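You operate a simulated robot arm through the tools that you are given. There is no shell and no other tool. Be economical: measure what you need, move in short steps, check, and stop when the job is done.

You run a simulated robot arm. Do the job below in one go: nothing can be reset, and whatever is moved stays where it is left.

## Task
Take the blue box from the clear counter beside the open printer and put it on top of the closed black case on the top of the corner desk.

It is judged by the outcome, as a careful person would: the job done as asked, and still so three seconds after it is handed in. It fails if anything else is knocked over, pushed out of place, dropped, spilled or broken.

## Robot
A 6-joint arm with a two-finger parallel gripper, fixed in place. Base frame: the origin is at the foot of the arm, x ahead of it, y to its left, z up; the work surface is at about z = 0. Units: m, rad, N and s.
With the tool pointing down near the work surface it reaches from about 0.14 to 0.58 m from the base axis. Its first joint turns from -1.152 to 1.152 rad. Payload 2.1 kg.
The TCP is the grasp point between the finger pads, 0.03 m short of the fingertips. In the tool frame z runs along the fingers and y along their closing line. Largest opening 0.094 m; finger width 0.028, thickness 0.01; the body of the gripper, 0.05 by 0.096 m, starts 0.055 m behind the TCP.
Orientation is that of the tool frame in the base frame, as a unit quaternion [x, y, z, w]. With the fingers straight down and closing along the base's y, the tool's x points along the base's -x, its y along +y and its z along -z.

## Interface
- The arm moves only by the tool apply_moves. Its argument "commands" is a list of rows, each an object of numbers (a shift or turn left out is 0, a gripper value left out holds the last): "jaw": the finger opening in m, from 0 to 0.094; "dx", "dy", "dz": the shift along the base's x, y, z in units of 150 mm (1.0 is 150 mm); "ax", "ay", "az": the turn, a rotation vector about the base's x, y, z in units of 120 degrees (1.0 is 120 degrees). In form: [{"jaw": .., "dx": .., "dy": .., "dz": .., "ax": .., "ay": .., "az": ..}, ...]. A call has 1 to 20 rows; each row is the pose to reach, as a shift and turn from the pose commanded when the call began. A call with a number of a shift or a turn outside -1 to 1 is refused whole. Rows are played at 5 a second. More than 0.05 m and 0.15 rad between two rows, or a gripper value outside its range, and nothing of the call is played. Where a pose cannot be reached the arm comes as near as it can. A force on the tool above 40 N (or 10 N above the force at the start of the call, whichever is more), or a blocked arm, ends the call early, and 0.2 s more pass. The fingers move at their own pace (about 0.072 m/s each) and stop on an object; they squeeze with about 41 N. The grip force told is the motor's: it shows also when the fingers shut on nothing. Time passes only in rows, and 0.2 s behind the last, so rows that repeat a pose let the fingers close. It gives the time, the measured TCP pose, the force on the tool (base axes), the opening and the grip force at its end, in the units of the frame above (readings bear some noise), and new pictures: "views" is both (left out), scene, wrist or none.
- Cameras (640 x 400 px; columns grow to the right, rows downward): "scene" is fixed at [0.0527, -0.371, 0.4846]; the picture's right is [0.79, -0.61, 0.00], its down [-0.35, -0.46, -0.81] and it looks along [0.49, 0.65, -0.58] (base axes); focal length 214 px, centre (320, 200). "wrist" rides on the gripper at [-0.037, 0, -0.058] in the tool frame; the picture's right is [0.00, -1.00, 0.00], its down [0.97, 0.00, -0.24] and it looks along [0.24, 0.00, 0.97] (tool axes); focal length 218 px, centre (320, 200).
- measure_at(camera, pixels): for up to 12 pixels [column, row] of the newest picture of that camera ("zoom" is the newest enlarged one), the place [x, y, z] in the base frame of the surface seen there, good to about 0.003 m. It takes no simulated time.
- inspect(camera, box): a new picture of the part [left, top, right, bottom] of that camera's present view, enlarged. It takes no simulated time.
- hand_in(): hands the job in; it is judged then, once.

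Work in short steps. Measure before you move; look again where a grasp or a placing could have gone wrong, and mend it. You have 60 turns and 120 pictures in all, those below and enlarged ones among them. Open the gripper and draw the arm clear of the work before you hand the job in, unless the task says otherwise; then end with one line.

The tools are called after "Emit:" by a JSON object that holds its "name" and its "arguments". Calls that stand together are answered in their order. apply_moves: Moves the arm, as the interface text tells. Its arguments: {"type":"object","properties":{"commands":{"type":"array","items":{"type":"object","properties":{"jaw":{"type":"number"},"dx":{"type":"number"},"dy":{"type":"number"},"dz":{"type":"number"},"ax":{"type":"number"},"ay":{"type":"number"},"az":{"type":"number"}}}},"views":{"type":"string","enum":["both","scene","wrist","none"]}},"required":["commands"]} The other tools are called the same way: measure_at (camera, pixels) gives the place of the surface under pixels of a picture; inspect (camera, box) takes an enlarged picture of a part of a camera's view; hand_in () hands the job in.

At the start:

```text
time: 0.0
position: [0.318, 0.0568, 0.363]
tcp_rot: [0.0, 1.0, 0.0, 0.0]
wrist_force: [0.4, -1.0, -0.2]
width: 0.0941
grip_force: 0.1
```

scene: 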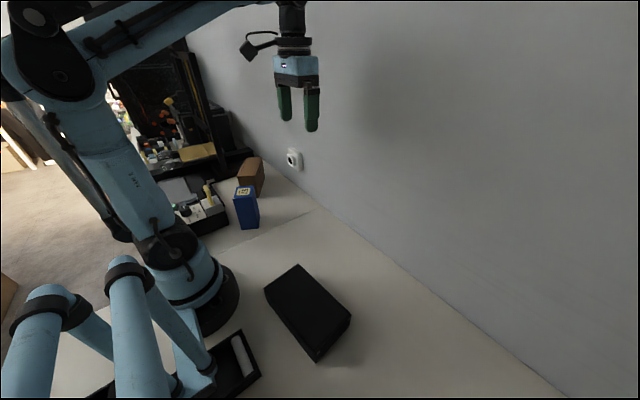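
wrist: 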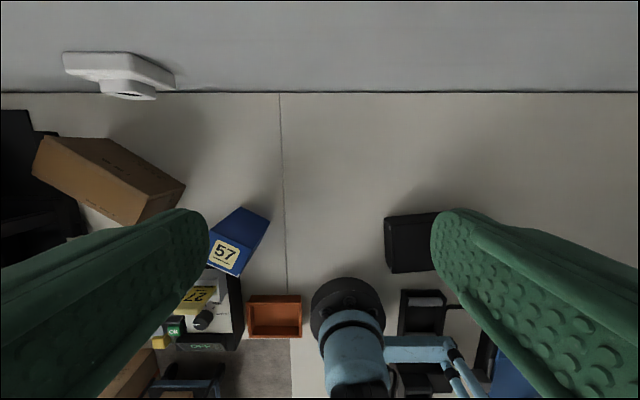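

The scene picture shows the blue box near (246,208) and the black case near (308,310). I'll enlarge and measure both.

Emit:
{"name": "inspect", "arguments": {"camera": "scene", "box": [160, 130, 360, 255]}}

Emit:
{"name": "measure_at", "arguments": {"camera": "scene", "pixels": [[237, 188], [254, 187], [256, 194], [239, 196], [241, 228], [258, 223], [297, 265], [350, 318], [317, 361], [265, 288], [270, 225], [300, 220]]}}

Emit:
{"name": "measure_at", "arguments": {"camera": "wrist", "pixels": [[238, 208], [269, 220], [243, 274], [209, 262], [211, 233], [255, 240], [388, 220], [392, 270], [430, 215], [428, 268], [180, 190], [225, 290]]}}

```text
3.20 times, centred on (260, 192) of scene
```

zoom: 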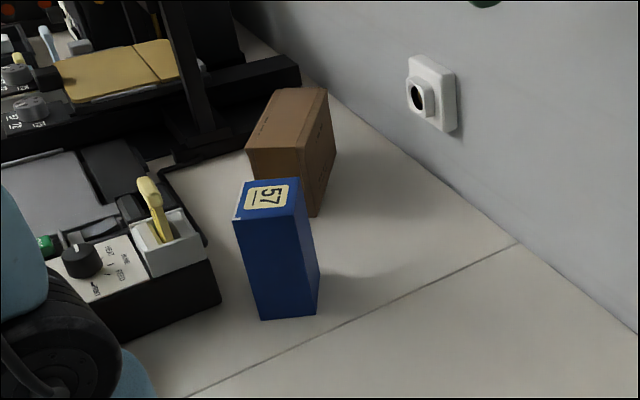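

```text
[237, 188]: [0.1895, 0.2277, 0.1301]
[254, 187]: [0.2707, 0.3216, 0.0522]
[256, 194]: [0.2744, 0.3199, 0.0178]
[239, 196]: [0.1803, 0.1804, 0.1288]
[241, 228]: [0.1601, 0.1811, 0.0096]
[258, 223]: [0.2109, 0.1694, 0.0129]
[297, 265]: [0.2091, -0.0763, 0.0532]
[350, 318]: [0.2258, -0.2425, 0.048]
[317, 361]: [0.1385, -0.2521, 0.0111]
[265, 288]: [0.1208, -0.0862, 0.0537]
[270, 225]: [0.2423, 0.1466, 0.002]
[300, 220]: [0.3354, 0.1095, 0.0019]
```

```text
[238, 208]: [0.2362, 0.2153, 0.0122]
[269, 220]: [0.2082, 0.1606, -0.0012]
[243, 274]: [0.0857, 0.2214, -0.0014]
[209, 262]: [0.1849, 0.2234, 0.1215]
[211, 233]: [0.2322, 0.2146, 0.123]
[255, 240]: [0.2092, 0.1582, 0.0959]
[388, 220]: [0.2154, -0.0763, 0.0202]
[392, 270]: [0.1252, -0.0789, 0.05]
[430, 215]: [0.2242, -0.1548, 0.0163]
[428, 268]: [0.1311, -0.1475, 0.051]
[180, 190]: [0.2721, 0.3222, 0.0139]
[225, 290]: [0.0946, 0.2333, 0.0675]
```

The box stands about 0.13 m tall, and the case top is at z≈0.053. I'll measure the box top and case top more closely in enlarged pictures.

Emit:
{"name": "measure_at", "arguments": {"camera": "zoom", "pixels": [[243, 185], [297, 181], [292, 212], [239, 216], [262, 314], [315, 306], [250, 255], [300, 250], [313, 260], [318, 285], [268, 197], [210, 260]]}}

Emit:
{"name": "inspect", "arguments": {"camera": "wrist", "box": [190, 190, 290, 290]}}

Emit:
{"name": "inspect", "arguments": {"camera": "scene", "box": [200, 240, 400, 390]}}

```text
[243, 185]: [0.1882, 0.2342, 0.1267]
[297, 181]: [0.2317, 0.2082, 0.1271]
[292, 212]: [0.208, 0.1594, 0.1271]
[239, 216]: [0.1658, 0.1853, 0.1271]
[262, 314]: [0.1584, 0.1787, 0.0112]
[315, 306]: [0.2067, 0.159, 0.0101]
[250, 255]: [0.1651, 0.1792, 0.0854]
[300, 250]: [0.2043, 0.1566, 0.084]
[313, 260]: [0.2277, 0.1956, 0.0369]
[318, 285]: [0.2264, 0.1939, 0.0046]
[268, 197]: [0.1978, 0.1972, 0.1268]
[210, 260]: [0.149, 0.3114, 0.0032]
```

```text
4.00 times, centred on (240, 240) of wrist
```

zoom: 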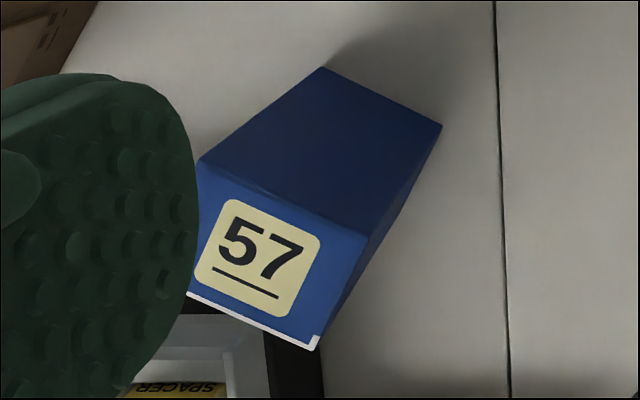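

```text
2.67 times, centred on (300, 315) of scene
```

zoom: 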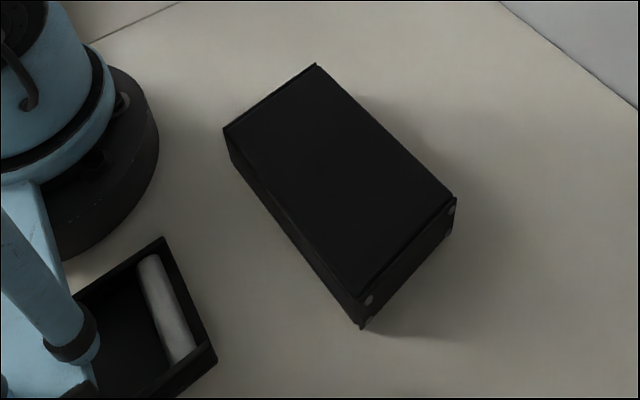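

The box is about 0.055 m square, centred near (0.198,0.196), with its top at 0.127 and turned about -27°. I'll measure the case top in the new enlarged picture, and the neighbours in the scene picture, before approaching.

Emit:
{"name": "measure_at", "arguments": {"camera": "zoom", "pixels": [[316, 72], [449, 200], [361, 288], [232, 130], [340, 180], [300, 150], [380, 200], [330, 230]]}}

Emit:
{"name": "measure_at", "arguments": {"camera": "scene", "pixels": [[207, 187], [212, 204], [224, 207], [228, 222], [238, 177], [255, 178], [205, 215], [220, 200]]}}

Emit:
{"name": "apply_moves", "arguments": {"commands": [{"jaw": 0.094, "dx": -0.1, "dy": 0.2, "az": -0.05}, {"dx": -0.25, "dy": 0.45, "az": -0.11}, {"dx": -0.45, "dy": 0.65, "dz": -0.1, "az": -0.17}, {"dx": -0.65, "dy": 0.8, "dz": -0.25, "az": -0.22}, {"dx": -0.8, "dy": 0.93, "dz": -0.45, "az": -0.22}, {"dx": -0.8, "dy": 0.93, "dz": -0.65, "az": -0.22}, {"dx": -0.8, "dy": 0.93, "dz": -0.75, "az": -0.22}, {"dx": -0.8, "dy": 0.93, "dz": -0.75, "az": -0.22}]}}

```text
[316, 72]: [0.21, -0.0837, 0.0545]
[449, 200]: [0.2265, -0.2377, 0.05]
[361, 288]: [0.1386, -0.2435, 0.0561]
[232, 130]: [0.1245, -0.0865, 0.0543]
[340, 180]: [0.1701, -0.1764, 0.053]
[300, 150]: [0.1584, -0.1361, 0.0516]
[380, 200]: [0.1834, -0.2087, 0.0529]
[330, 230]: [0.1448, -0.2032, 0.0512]
```

```text
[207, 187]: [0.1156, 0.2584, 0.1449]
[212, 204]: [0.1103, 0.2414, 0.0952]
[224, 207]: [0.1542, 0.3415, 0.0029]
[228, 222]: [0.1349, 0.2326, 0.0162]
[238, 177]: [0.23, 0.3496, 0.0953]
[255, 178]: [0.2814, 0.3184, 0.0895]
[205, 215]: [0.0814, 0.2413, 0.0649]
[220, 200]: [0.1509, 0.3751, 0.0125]
```

```text
time: 1.8
position: [0.1993, 0.1974, 0.2501]
tcp_rot: [0.228, 0.974, 0.0, 0.0]
wrist_force: [-0.5, -0.3, 0.5]
width: 0.0942
grip_force: 0.2
```

scene: 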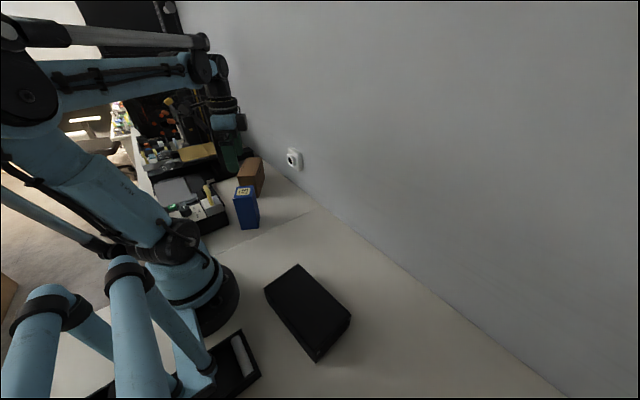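
wrist: 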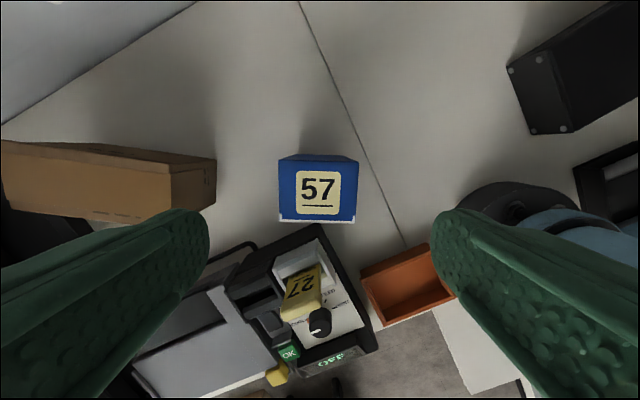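

The box (318,190) is square to the fingers and centred, and the lever and brown box are clear of the descent. I'll go down to z=0.10 with the jaws open.

Emit:
{"name": "apply_moves", "arguments": {"commands": [{"dz": -0.2}, {"dz": -0.4}, {"dz": -0.6}, {"dz": -0.75}, {"dz": -0.9}, {"dz": -1.0}, {"dz": -1.0}]}}

```text
time: 3.4
position: [0.1994, 0.1975, 0.1012]
tcp_rot: [0.228, 0.974, 0.0, 0.0]
wrist_force: [-0.1, 0.3, 0.3]
width: 0.0941
grip_force: 0.0
```

scene: 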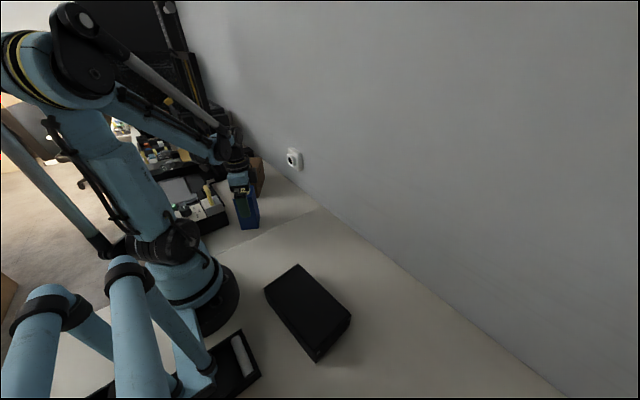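
wrist: 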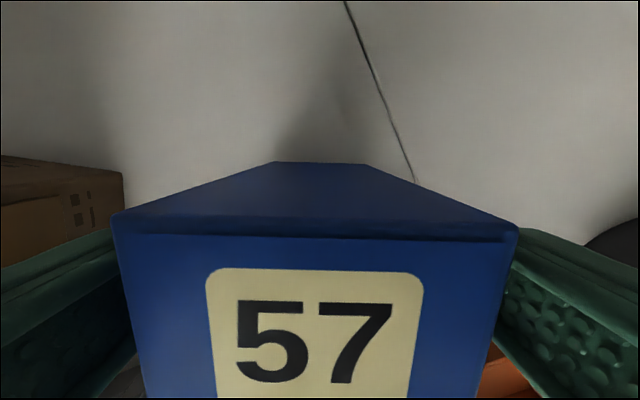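

The box top sits between the pads with a gap on both sides. I'll close on it, let the fingers settle, then lift slightly.

Emit:
{"name": "apply_moves", "arguments": {"commands": [{"jaw": 0.03}, {"jaw": 0.03}, {"jaw": 0.03}, {"jaw": 0.03}, {"jaw": 0.03}, {"jaw": 0.03, "dz": 0.1}, {"jaw": 0.03, "dz": 0.2}, {"jaw": 0.03, "dz": 0.2}]}}

```text
time: 5.2
position: [0.1982, 0.1972, 0.1303]
tcp_rot: [0.229, 0.974, 0.0, 0.0]
wrist_force: [-0.8, 0.0, -2.5]
width: 0.0724
grip_force: 40.6
```

scene: 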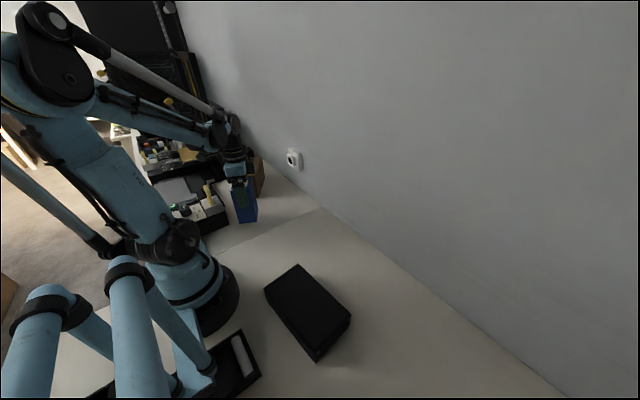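
wrist: 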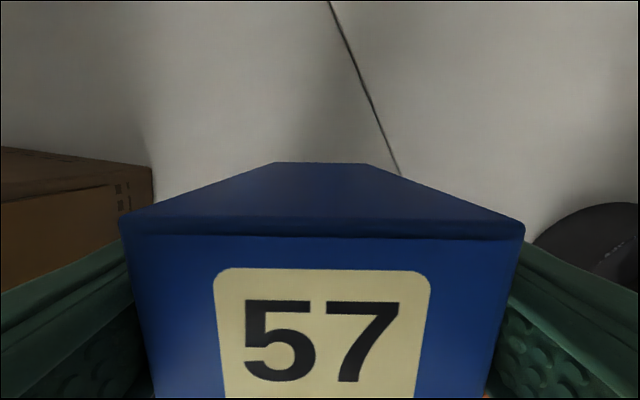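

The fingers hold the box: opening 0.072 m, grip 40.6 N, about 2.5 N weight, and the box is off the counter. I'll lift to about z=0.26 and start carrying it across towards the case.

Emit:
{"name": "apply_moves", "arguments": {"commands": [{"dz": 0.2}, {"dz": 0.4}, {"dz": 0.6}, {"dz": 0.8}, {"dz": 0.87, "dx": 0.1, "dy": -0.15, "az": 0.03}, {"dz": 0.87, "dx": 0.2, "dy": -0.35, "az": 0.06}, {"dz": 0.87, "dx": 0.3, "dy": -0.58, "az": 0.1}, {"dz": 0.87, "dx": 0.35, "dy": -0.8, "az": 0.13}, {"dz": 0.87, "dx": 0.4, "dy": -1.0, "az": 0.16}, {"dz": 0.87, "dx": 0.4, "dy": -1.0, "az": 0.16}], "views": "scene"}}

```text
time: 7.4
position: [0.2563, 0.0463, 0.2607]
tcp_rot: [0.063, 0.998, 0.0, 0.0]
wrist_force: [0.2, -0.3, -1.2]
width: 0.0721
grip_force: 41.1
```

scene: 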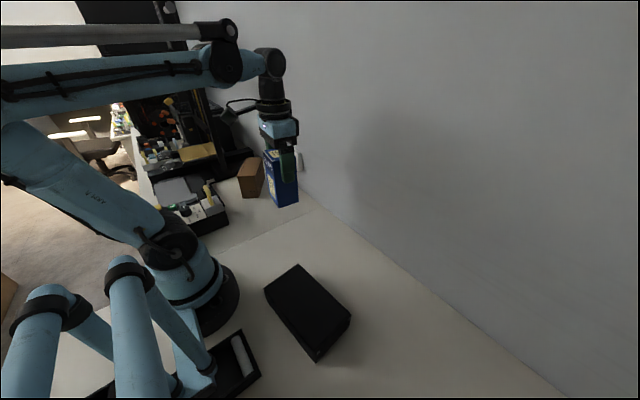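

The box is still held firmly at (0.256,0.046). I'll carry on towards the case and turn to line up with it.

Emit:
{"name": "apply_moves", "arguments": {"commands": [{"dy": -0.2, "az": 0.02}, {"dy": -0.4, "az": 0.04}, {"dx": -0.05, "dy": -0.6, "az": 0.06}, {"dx": -0.15, "dy": -0.8, "az": 0.09}, {"dx": -0.3, "dy": -1.0, "az": 0.11}, {"dx": -0.3, "dy": -1.0, "az": 0.11}], "views": "none"}}

Emit:
{"name": "apply_moves", "arguments": {"commands": [{"dx": -0.12, "dy": -0.2}, {"dx": -0.25, "dy": -0.4}, {"dx": -0.25, "dy": -0.4, "dz": -0.1}, {"dx": -0.25, "dy": -0.4, "dz": -0.25}, {"dx": -0.25, "dy": -0.4, "dz": -0.4}, {"dx": -0.25, "dy": -0.4, "dz": -0.4}]}}

```text
time: 8.8
position: [0.2124, -0.1043, 0.2604]
tcp_rot: [-0.052, 0.999, 0.0, 0.0]
wrist_force: [-0.3, 0.2, -2.3]
width: 0.0719
grip_force: 40.7
```

```text
time: 10.2
position: [0.1776, -0.1646, 0.1988]
tcp_rot: [-0.052, 0.999, 0.0, 0.0]
wrist_force: [0.1, -0.5, -2.6]
width: 0.072
grip_force: 40.9
```

scene: 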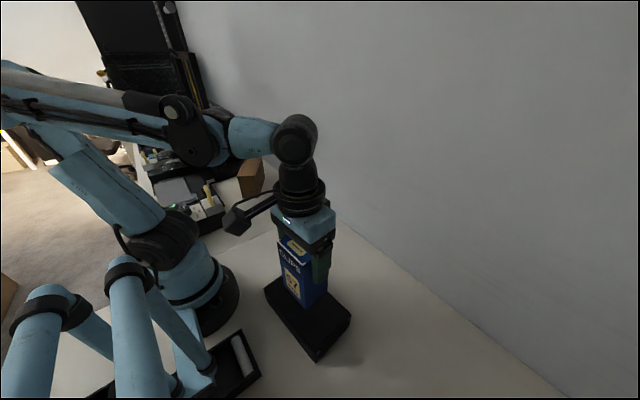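
wrist: 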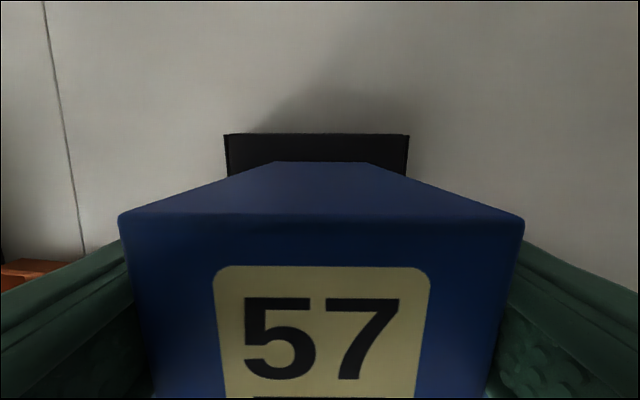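

The box is over the middle of the case, aligned with it, at (0.178,-0.165). Its bottom is about 0.045 m above the lid, so I'll lower to just above contact and look.

Emit:
{"name": "apply_moves", "arguments": {"commands": [{"dz": -0.08, "dx": -0.01}, {"dz": -0.15, "dx": -0.01}, {"dz": -0.2, "dx": -0.01}, {"dz": -0.25, "dx": -0.01}, {"dz": -0.27, "dx": -0.01}, {"dz": -0.27, "dx": -0.01}], "views": "none"}}

Emit:
{"name": "inspect", "arguments": {"camera": "scene", "box": [220, 220, 400, 375]}}

```text
time: 11.6
position: [0.1735, -0.164, 0.1597]
tcp_rot: [-0.052, 0.999, 0.001, 0.0]
wrist_force: [0.1, -0.1, -3.2]
width: 0.072
grip_force: 40.8
```

```text
2.58 times, centred on (310, 298) of scene
```

zoom: 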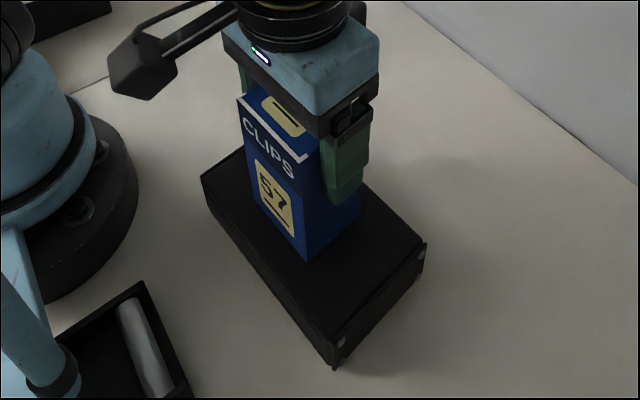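

The box looks centred and a few millimetres above the lid, and the force still reads only its weight. I'll lower in 1.5 mm steps and watch the force.

Emit:
{"name": "apply_moves", "arguments": {"commands": [{"dz": -0.01}, {"dz": -0.02}, {"dz": -0.02}], "views": "none"}}

Emit:
{"name": "apply_moves", "arguments": {"commands": [{"dz": -0.01}, {"dz": -0.01}], "views": "none"}}

```text
time: 12.4
position: [0.1734, -0.1631, 0.1559]
tcp_rot: [-0.052, 0.999, 0.0, 0.0]
wrist_force: [-0.2, -0.2, -1.8]
width: 0.0718
grip_force: 40.8
```

```text
time: 13.0
position: [0.174, -0.1627, 0.1557]
tcp_rot: [-0.053, 0.999, -0.001, 0.0]
wrist_force: [-0.1, -0.1, -2.1]
width: 0.072
grip_force: 40.9
```

The force reads -2.1 N, so contact isn't certain yet. I'll go down another 1.5 mm at a time.

Emit:
{"name": "apply_moves", "arguments": {"commands": [{"dz": -0.01}, {"dz": -0.01}], "views": "none"}}

Emit:
{"name": "inspect", "arguments": {"camera": "scene", "box": [260, 260, 360, 340]}}

```text
time: 13.6
position: [0.1739, -0.1632, 0.1547]
tcp_rot: [-0.052, 0.999, 0.0, 0.0]
wrist_force: [-0.1, 0.2, -2.0]
width: 0.0719
grip_force: 41.5
```

```text
5.00 times, centred on (310, 300) of scene
```

zoom: 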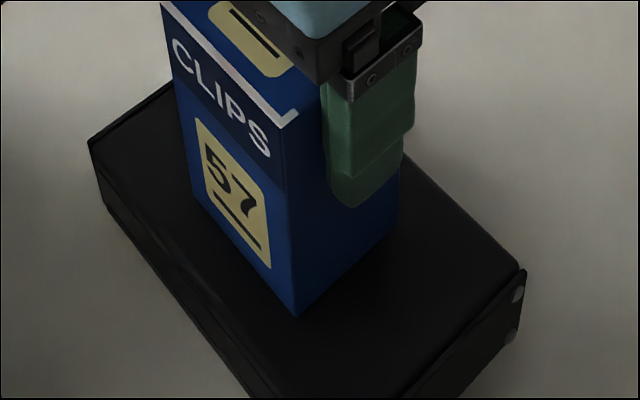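

The force is unchanged. I'll measure the box's bottom corner near (297,312) against the lid beside it, and go down another 1.5 mm.

Emit:
{"name": "measure_at", "arguments": {"camera": "zoom", "pixels": [[294, 308], [298, 325], [300, 308], [310, 325], [250, 285], [385, 240], [400, 250], [260, 310]]}}

Emit:
{"name": "apply_moves", "arguments": {"commands": [{"dz": -0.01}, {"dz": -0.01}], "views": "none"}}

```text
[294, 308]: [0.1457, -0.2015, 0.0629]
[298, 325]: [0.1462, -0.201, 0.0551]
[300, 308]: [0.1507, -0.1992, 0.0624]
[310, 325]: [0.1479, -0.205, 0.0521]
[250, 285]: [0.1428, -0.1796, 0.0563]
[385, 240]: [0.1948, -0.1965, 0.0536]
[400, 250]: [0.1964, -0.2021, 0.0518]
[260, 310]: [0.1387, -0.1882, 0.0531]
```

```text
time: 14.2
position: [0.1739, -0.1639, 0.1525]
tcp_rot: [-0.051, 0.999, -0.001, -0.001]
wrist_force: [1.7, -0.4, -2.2]
width: 0.0722
grip_force: 40.9
```

Contact must be within a millimetre or so. I'll take one more 1.5 mm step at a time and check the force.

Emit:
{"name": "apply_moves", "arguments": {"commands": [{"dz": -0.007}, {"dz": -0.007}], "views": "none"}}

Emit:
{"name": "apply_moves", "arguments": {"commands": [{"dz": -0.007}, {"dz": -0.007}], "views": "none"}}

```text
time: 14.8
position: [0.1741, -0.1628, 0.1521]
tcp_rot: [-0.053, 0.999, 0.0, -0.001]
wrist_force: [-6.6, 1.7, 33.6]
width: 0.0721
grip_force: 41.1
```

```text
time: 15.4
position: [0.1734, -0.1633, 0.1505]
tcp_rot: [-0.053, 0.999, 0.0, 0.001]
wrist_force: [-1.7, 0.6, 39.2]
width: 0.0719
grip_force: 41.3
```

The force jumped to +39 N, so the box is firmly on the lid. I'll ease up 1.5 mm to unload it, then open slowly.

Emit:
{"name": "apply_moves", "arguments": {"commands": [{"dz": 0.006}, {"dz": 0.008}, {"dz": 0.008, "jaw": 0.076}, {"dz": 0.008, "jaw": 0.084}, {"dz": 0.008, "jaw": 0.094}, {"dz": 0.008, "jaw": 0.094}]}}

```text
time: 16.8
position: [0.1746, -0.1629, 0.1534]
tcp_rot: [-0.052, 0.999, -0.001, 0.0]
wrist_force: [-0.5, 0.2, -0.4]
width: 0.094
grip_force: 0.1
```

scene: 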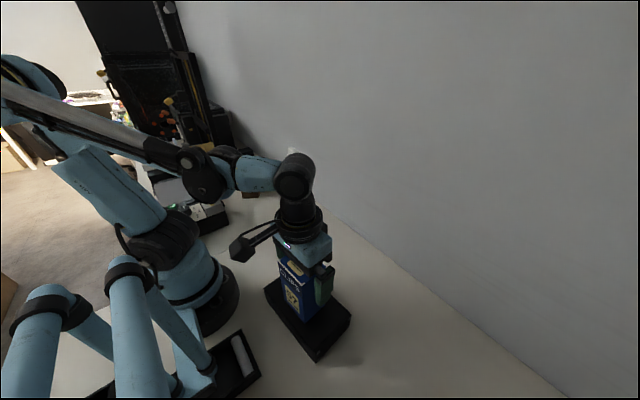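
wrist: 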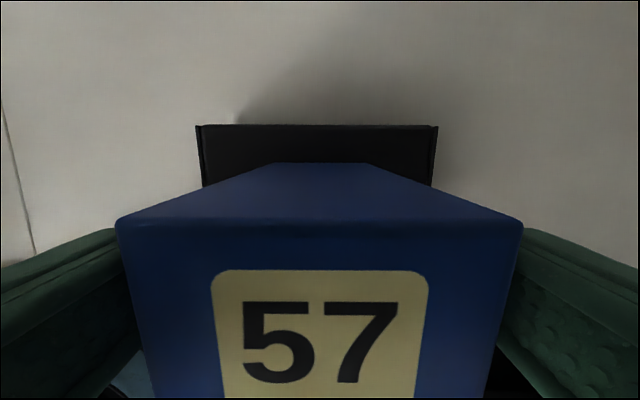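

The jaws are open with a gap on both sides, and the box stands. I'll rise straight up and then move away.

Emit:
{"name": "apply_moves", "arguments": {"commands": [{"dz": 0.1}, {"dz": 0.25}, {"dz": 0.45}, {"dz": 0.7}, {"dz": 0.9}, {"dz": 1.0, "dx": 0.15, "dy": 0.15}, {"dz": 1.0, "dx": 0.35, "dy": 0.4}, {"dz": 1.0, "dx": 0.5, "dy": 0.65}, {"dz": 1.0, "dx": 0.65, "dy": 0.9}, {"dz": 1.0, "dx": 0.65, "dy": 0.9}]}}

Emit:
{"name": "inspect", "arguments": {"camera": "scene", "box": [160, 150, 400, 375]}}

```text
time: 19.0
position: [0.2715, -0.0293, 0.2994]
tcp_rot: [-0.052, 0.999, 0.0, 0.0]
wrist_force: [0.4, -0.4, -1.0]
width: 0.0942
grip_force: 0.0
```

scene: 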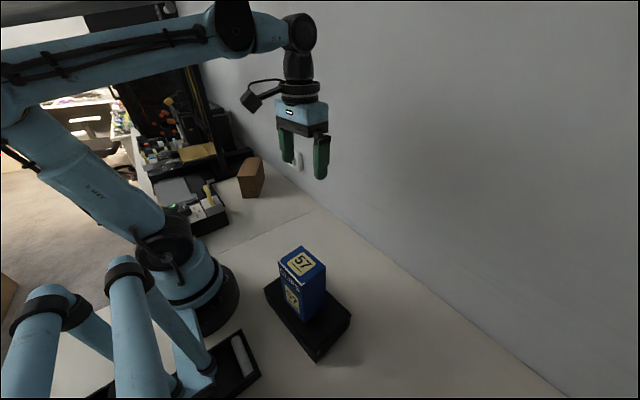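
wrist: 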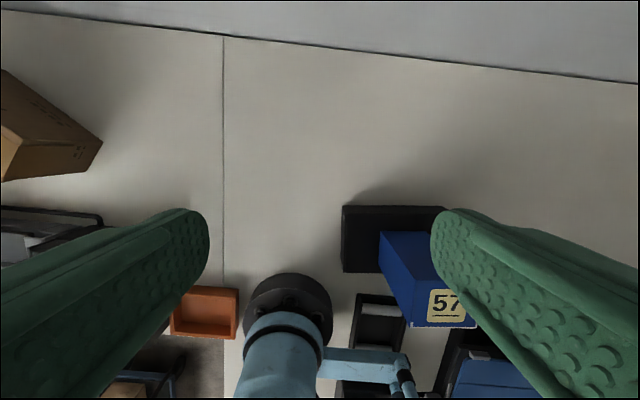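

```text
1.78 times, centred on (280, 262) of scene
```

zoom: 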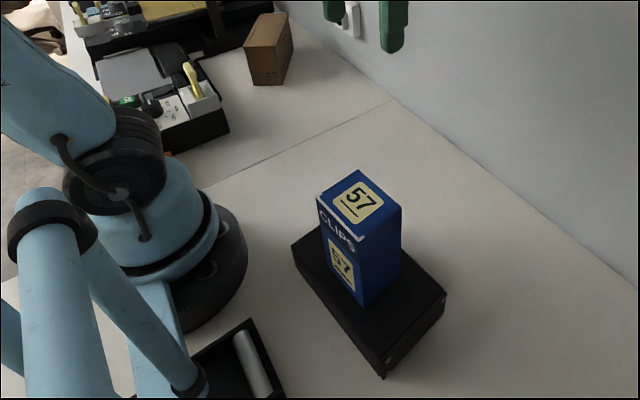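

The box stands upright and centred on the closed black case. The case and the neighbouring objects are where they were, and the arm is clear with the jaws open, so I'm handing in.

Emit:
{"name": "hand_in", "arguments": {}}

```text
The job is handed in.
```

The blue box is standing upright in the middle of the closed black case's lid; nothing else moved in the pictures, and the arm is clear with its gripper open.
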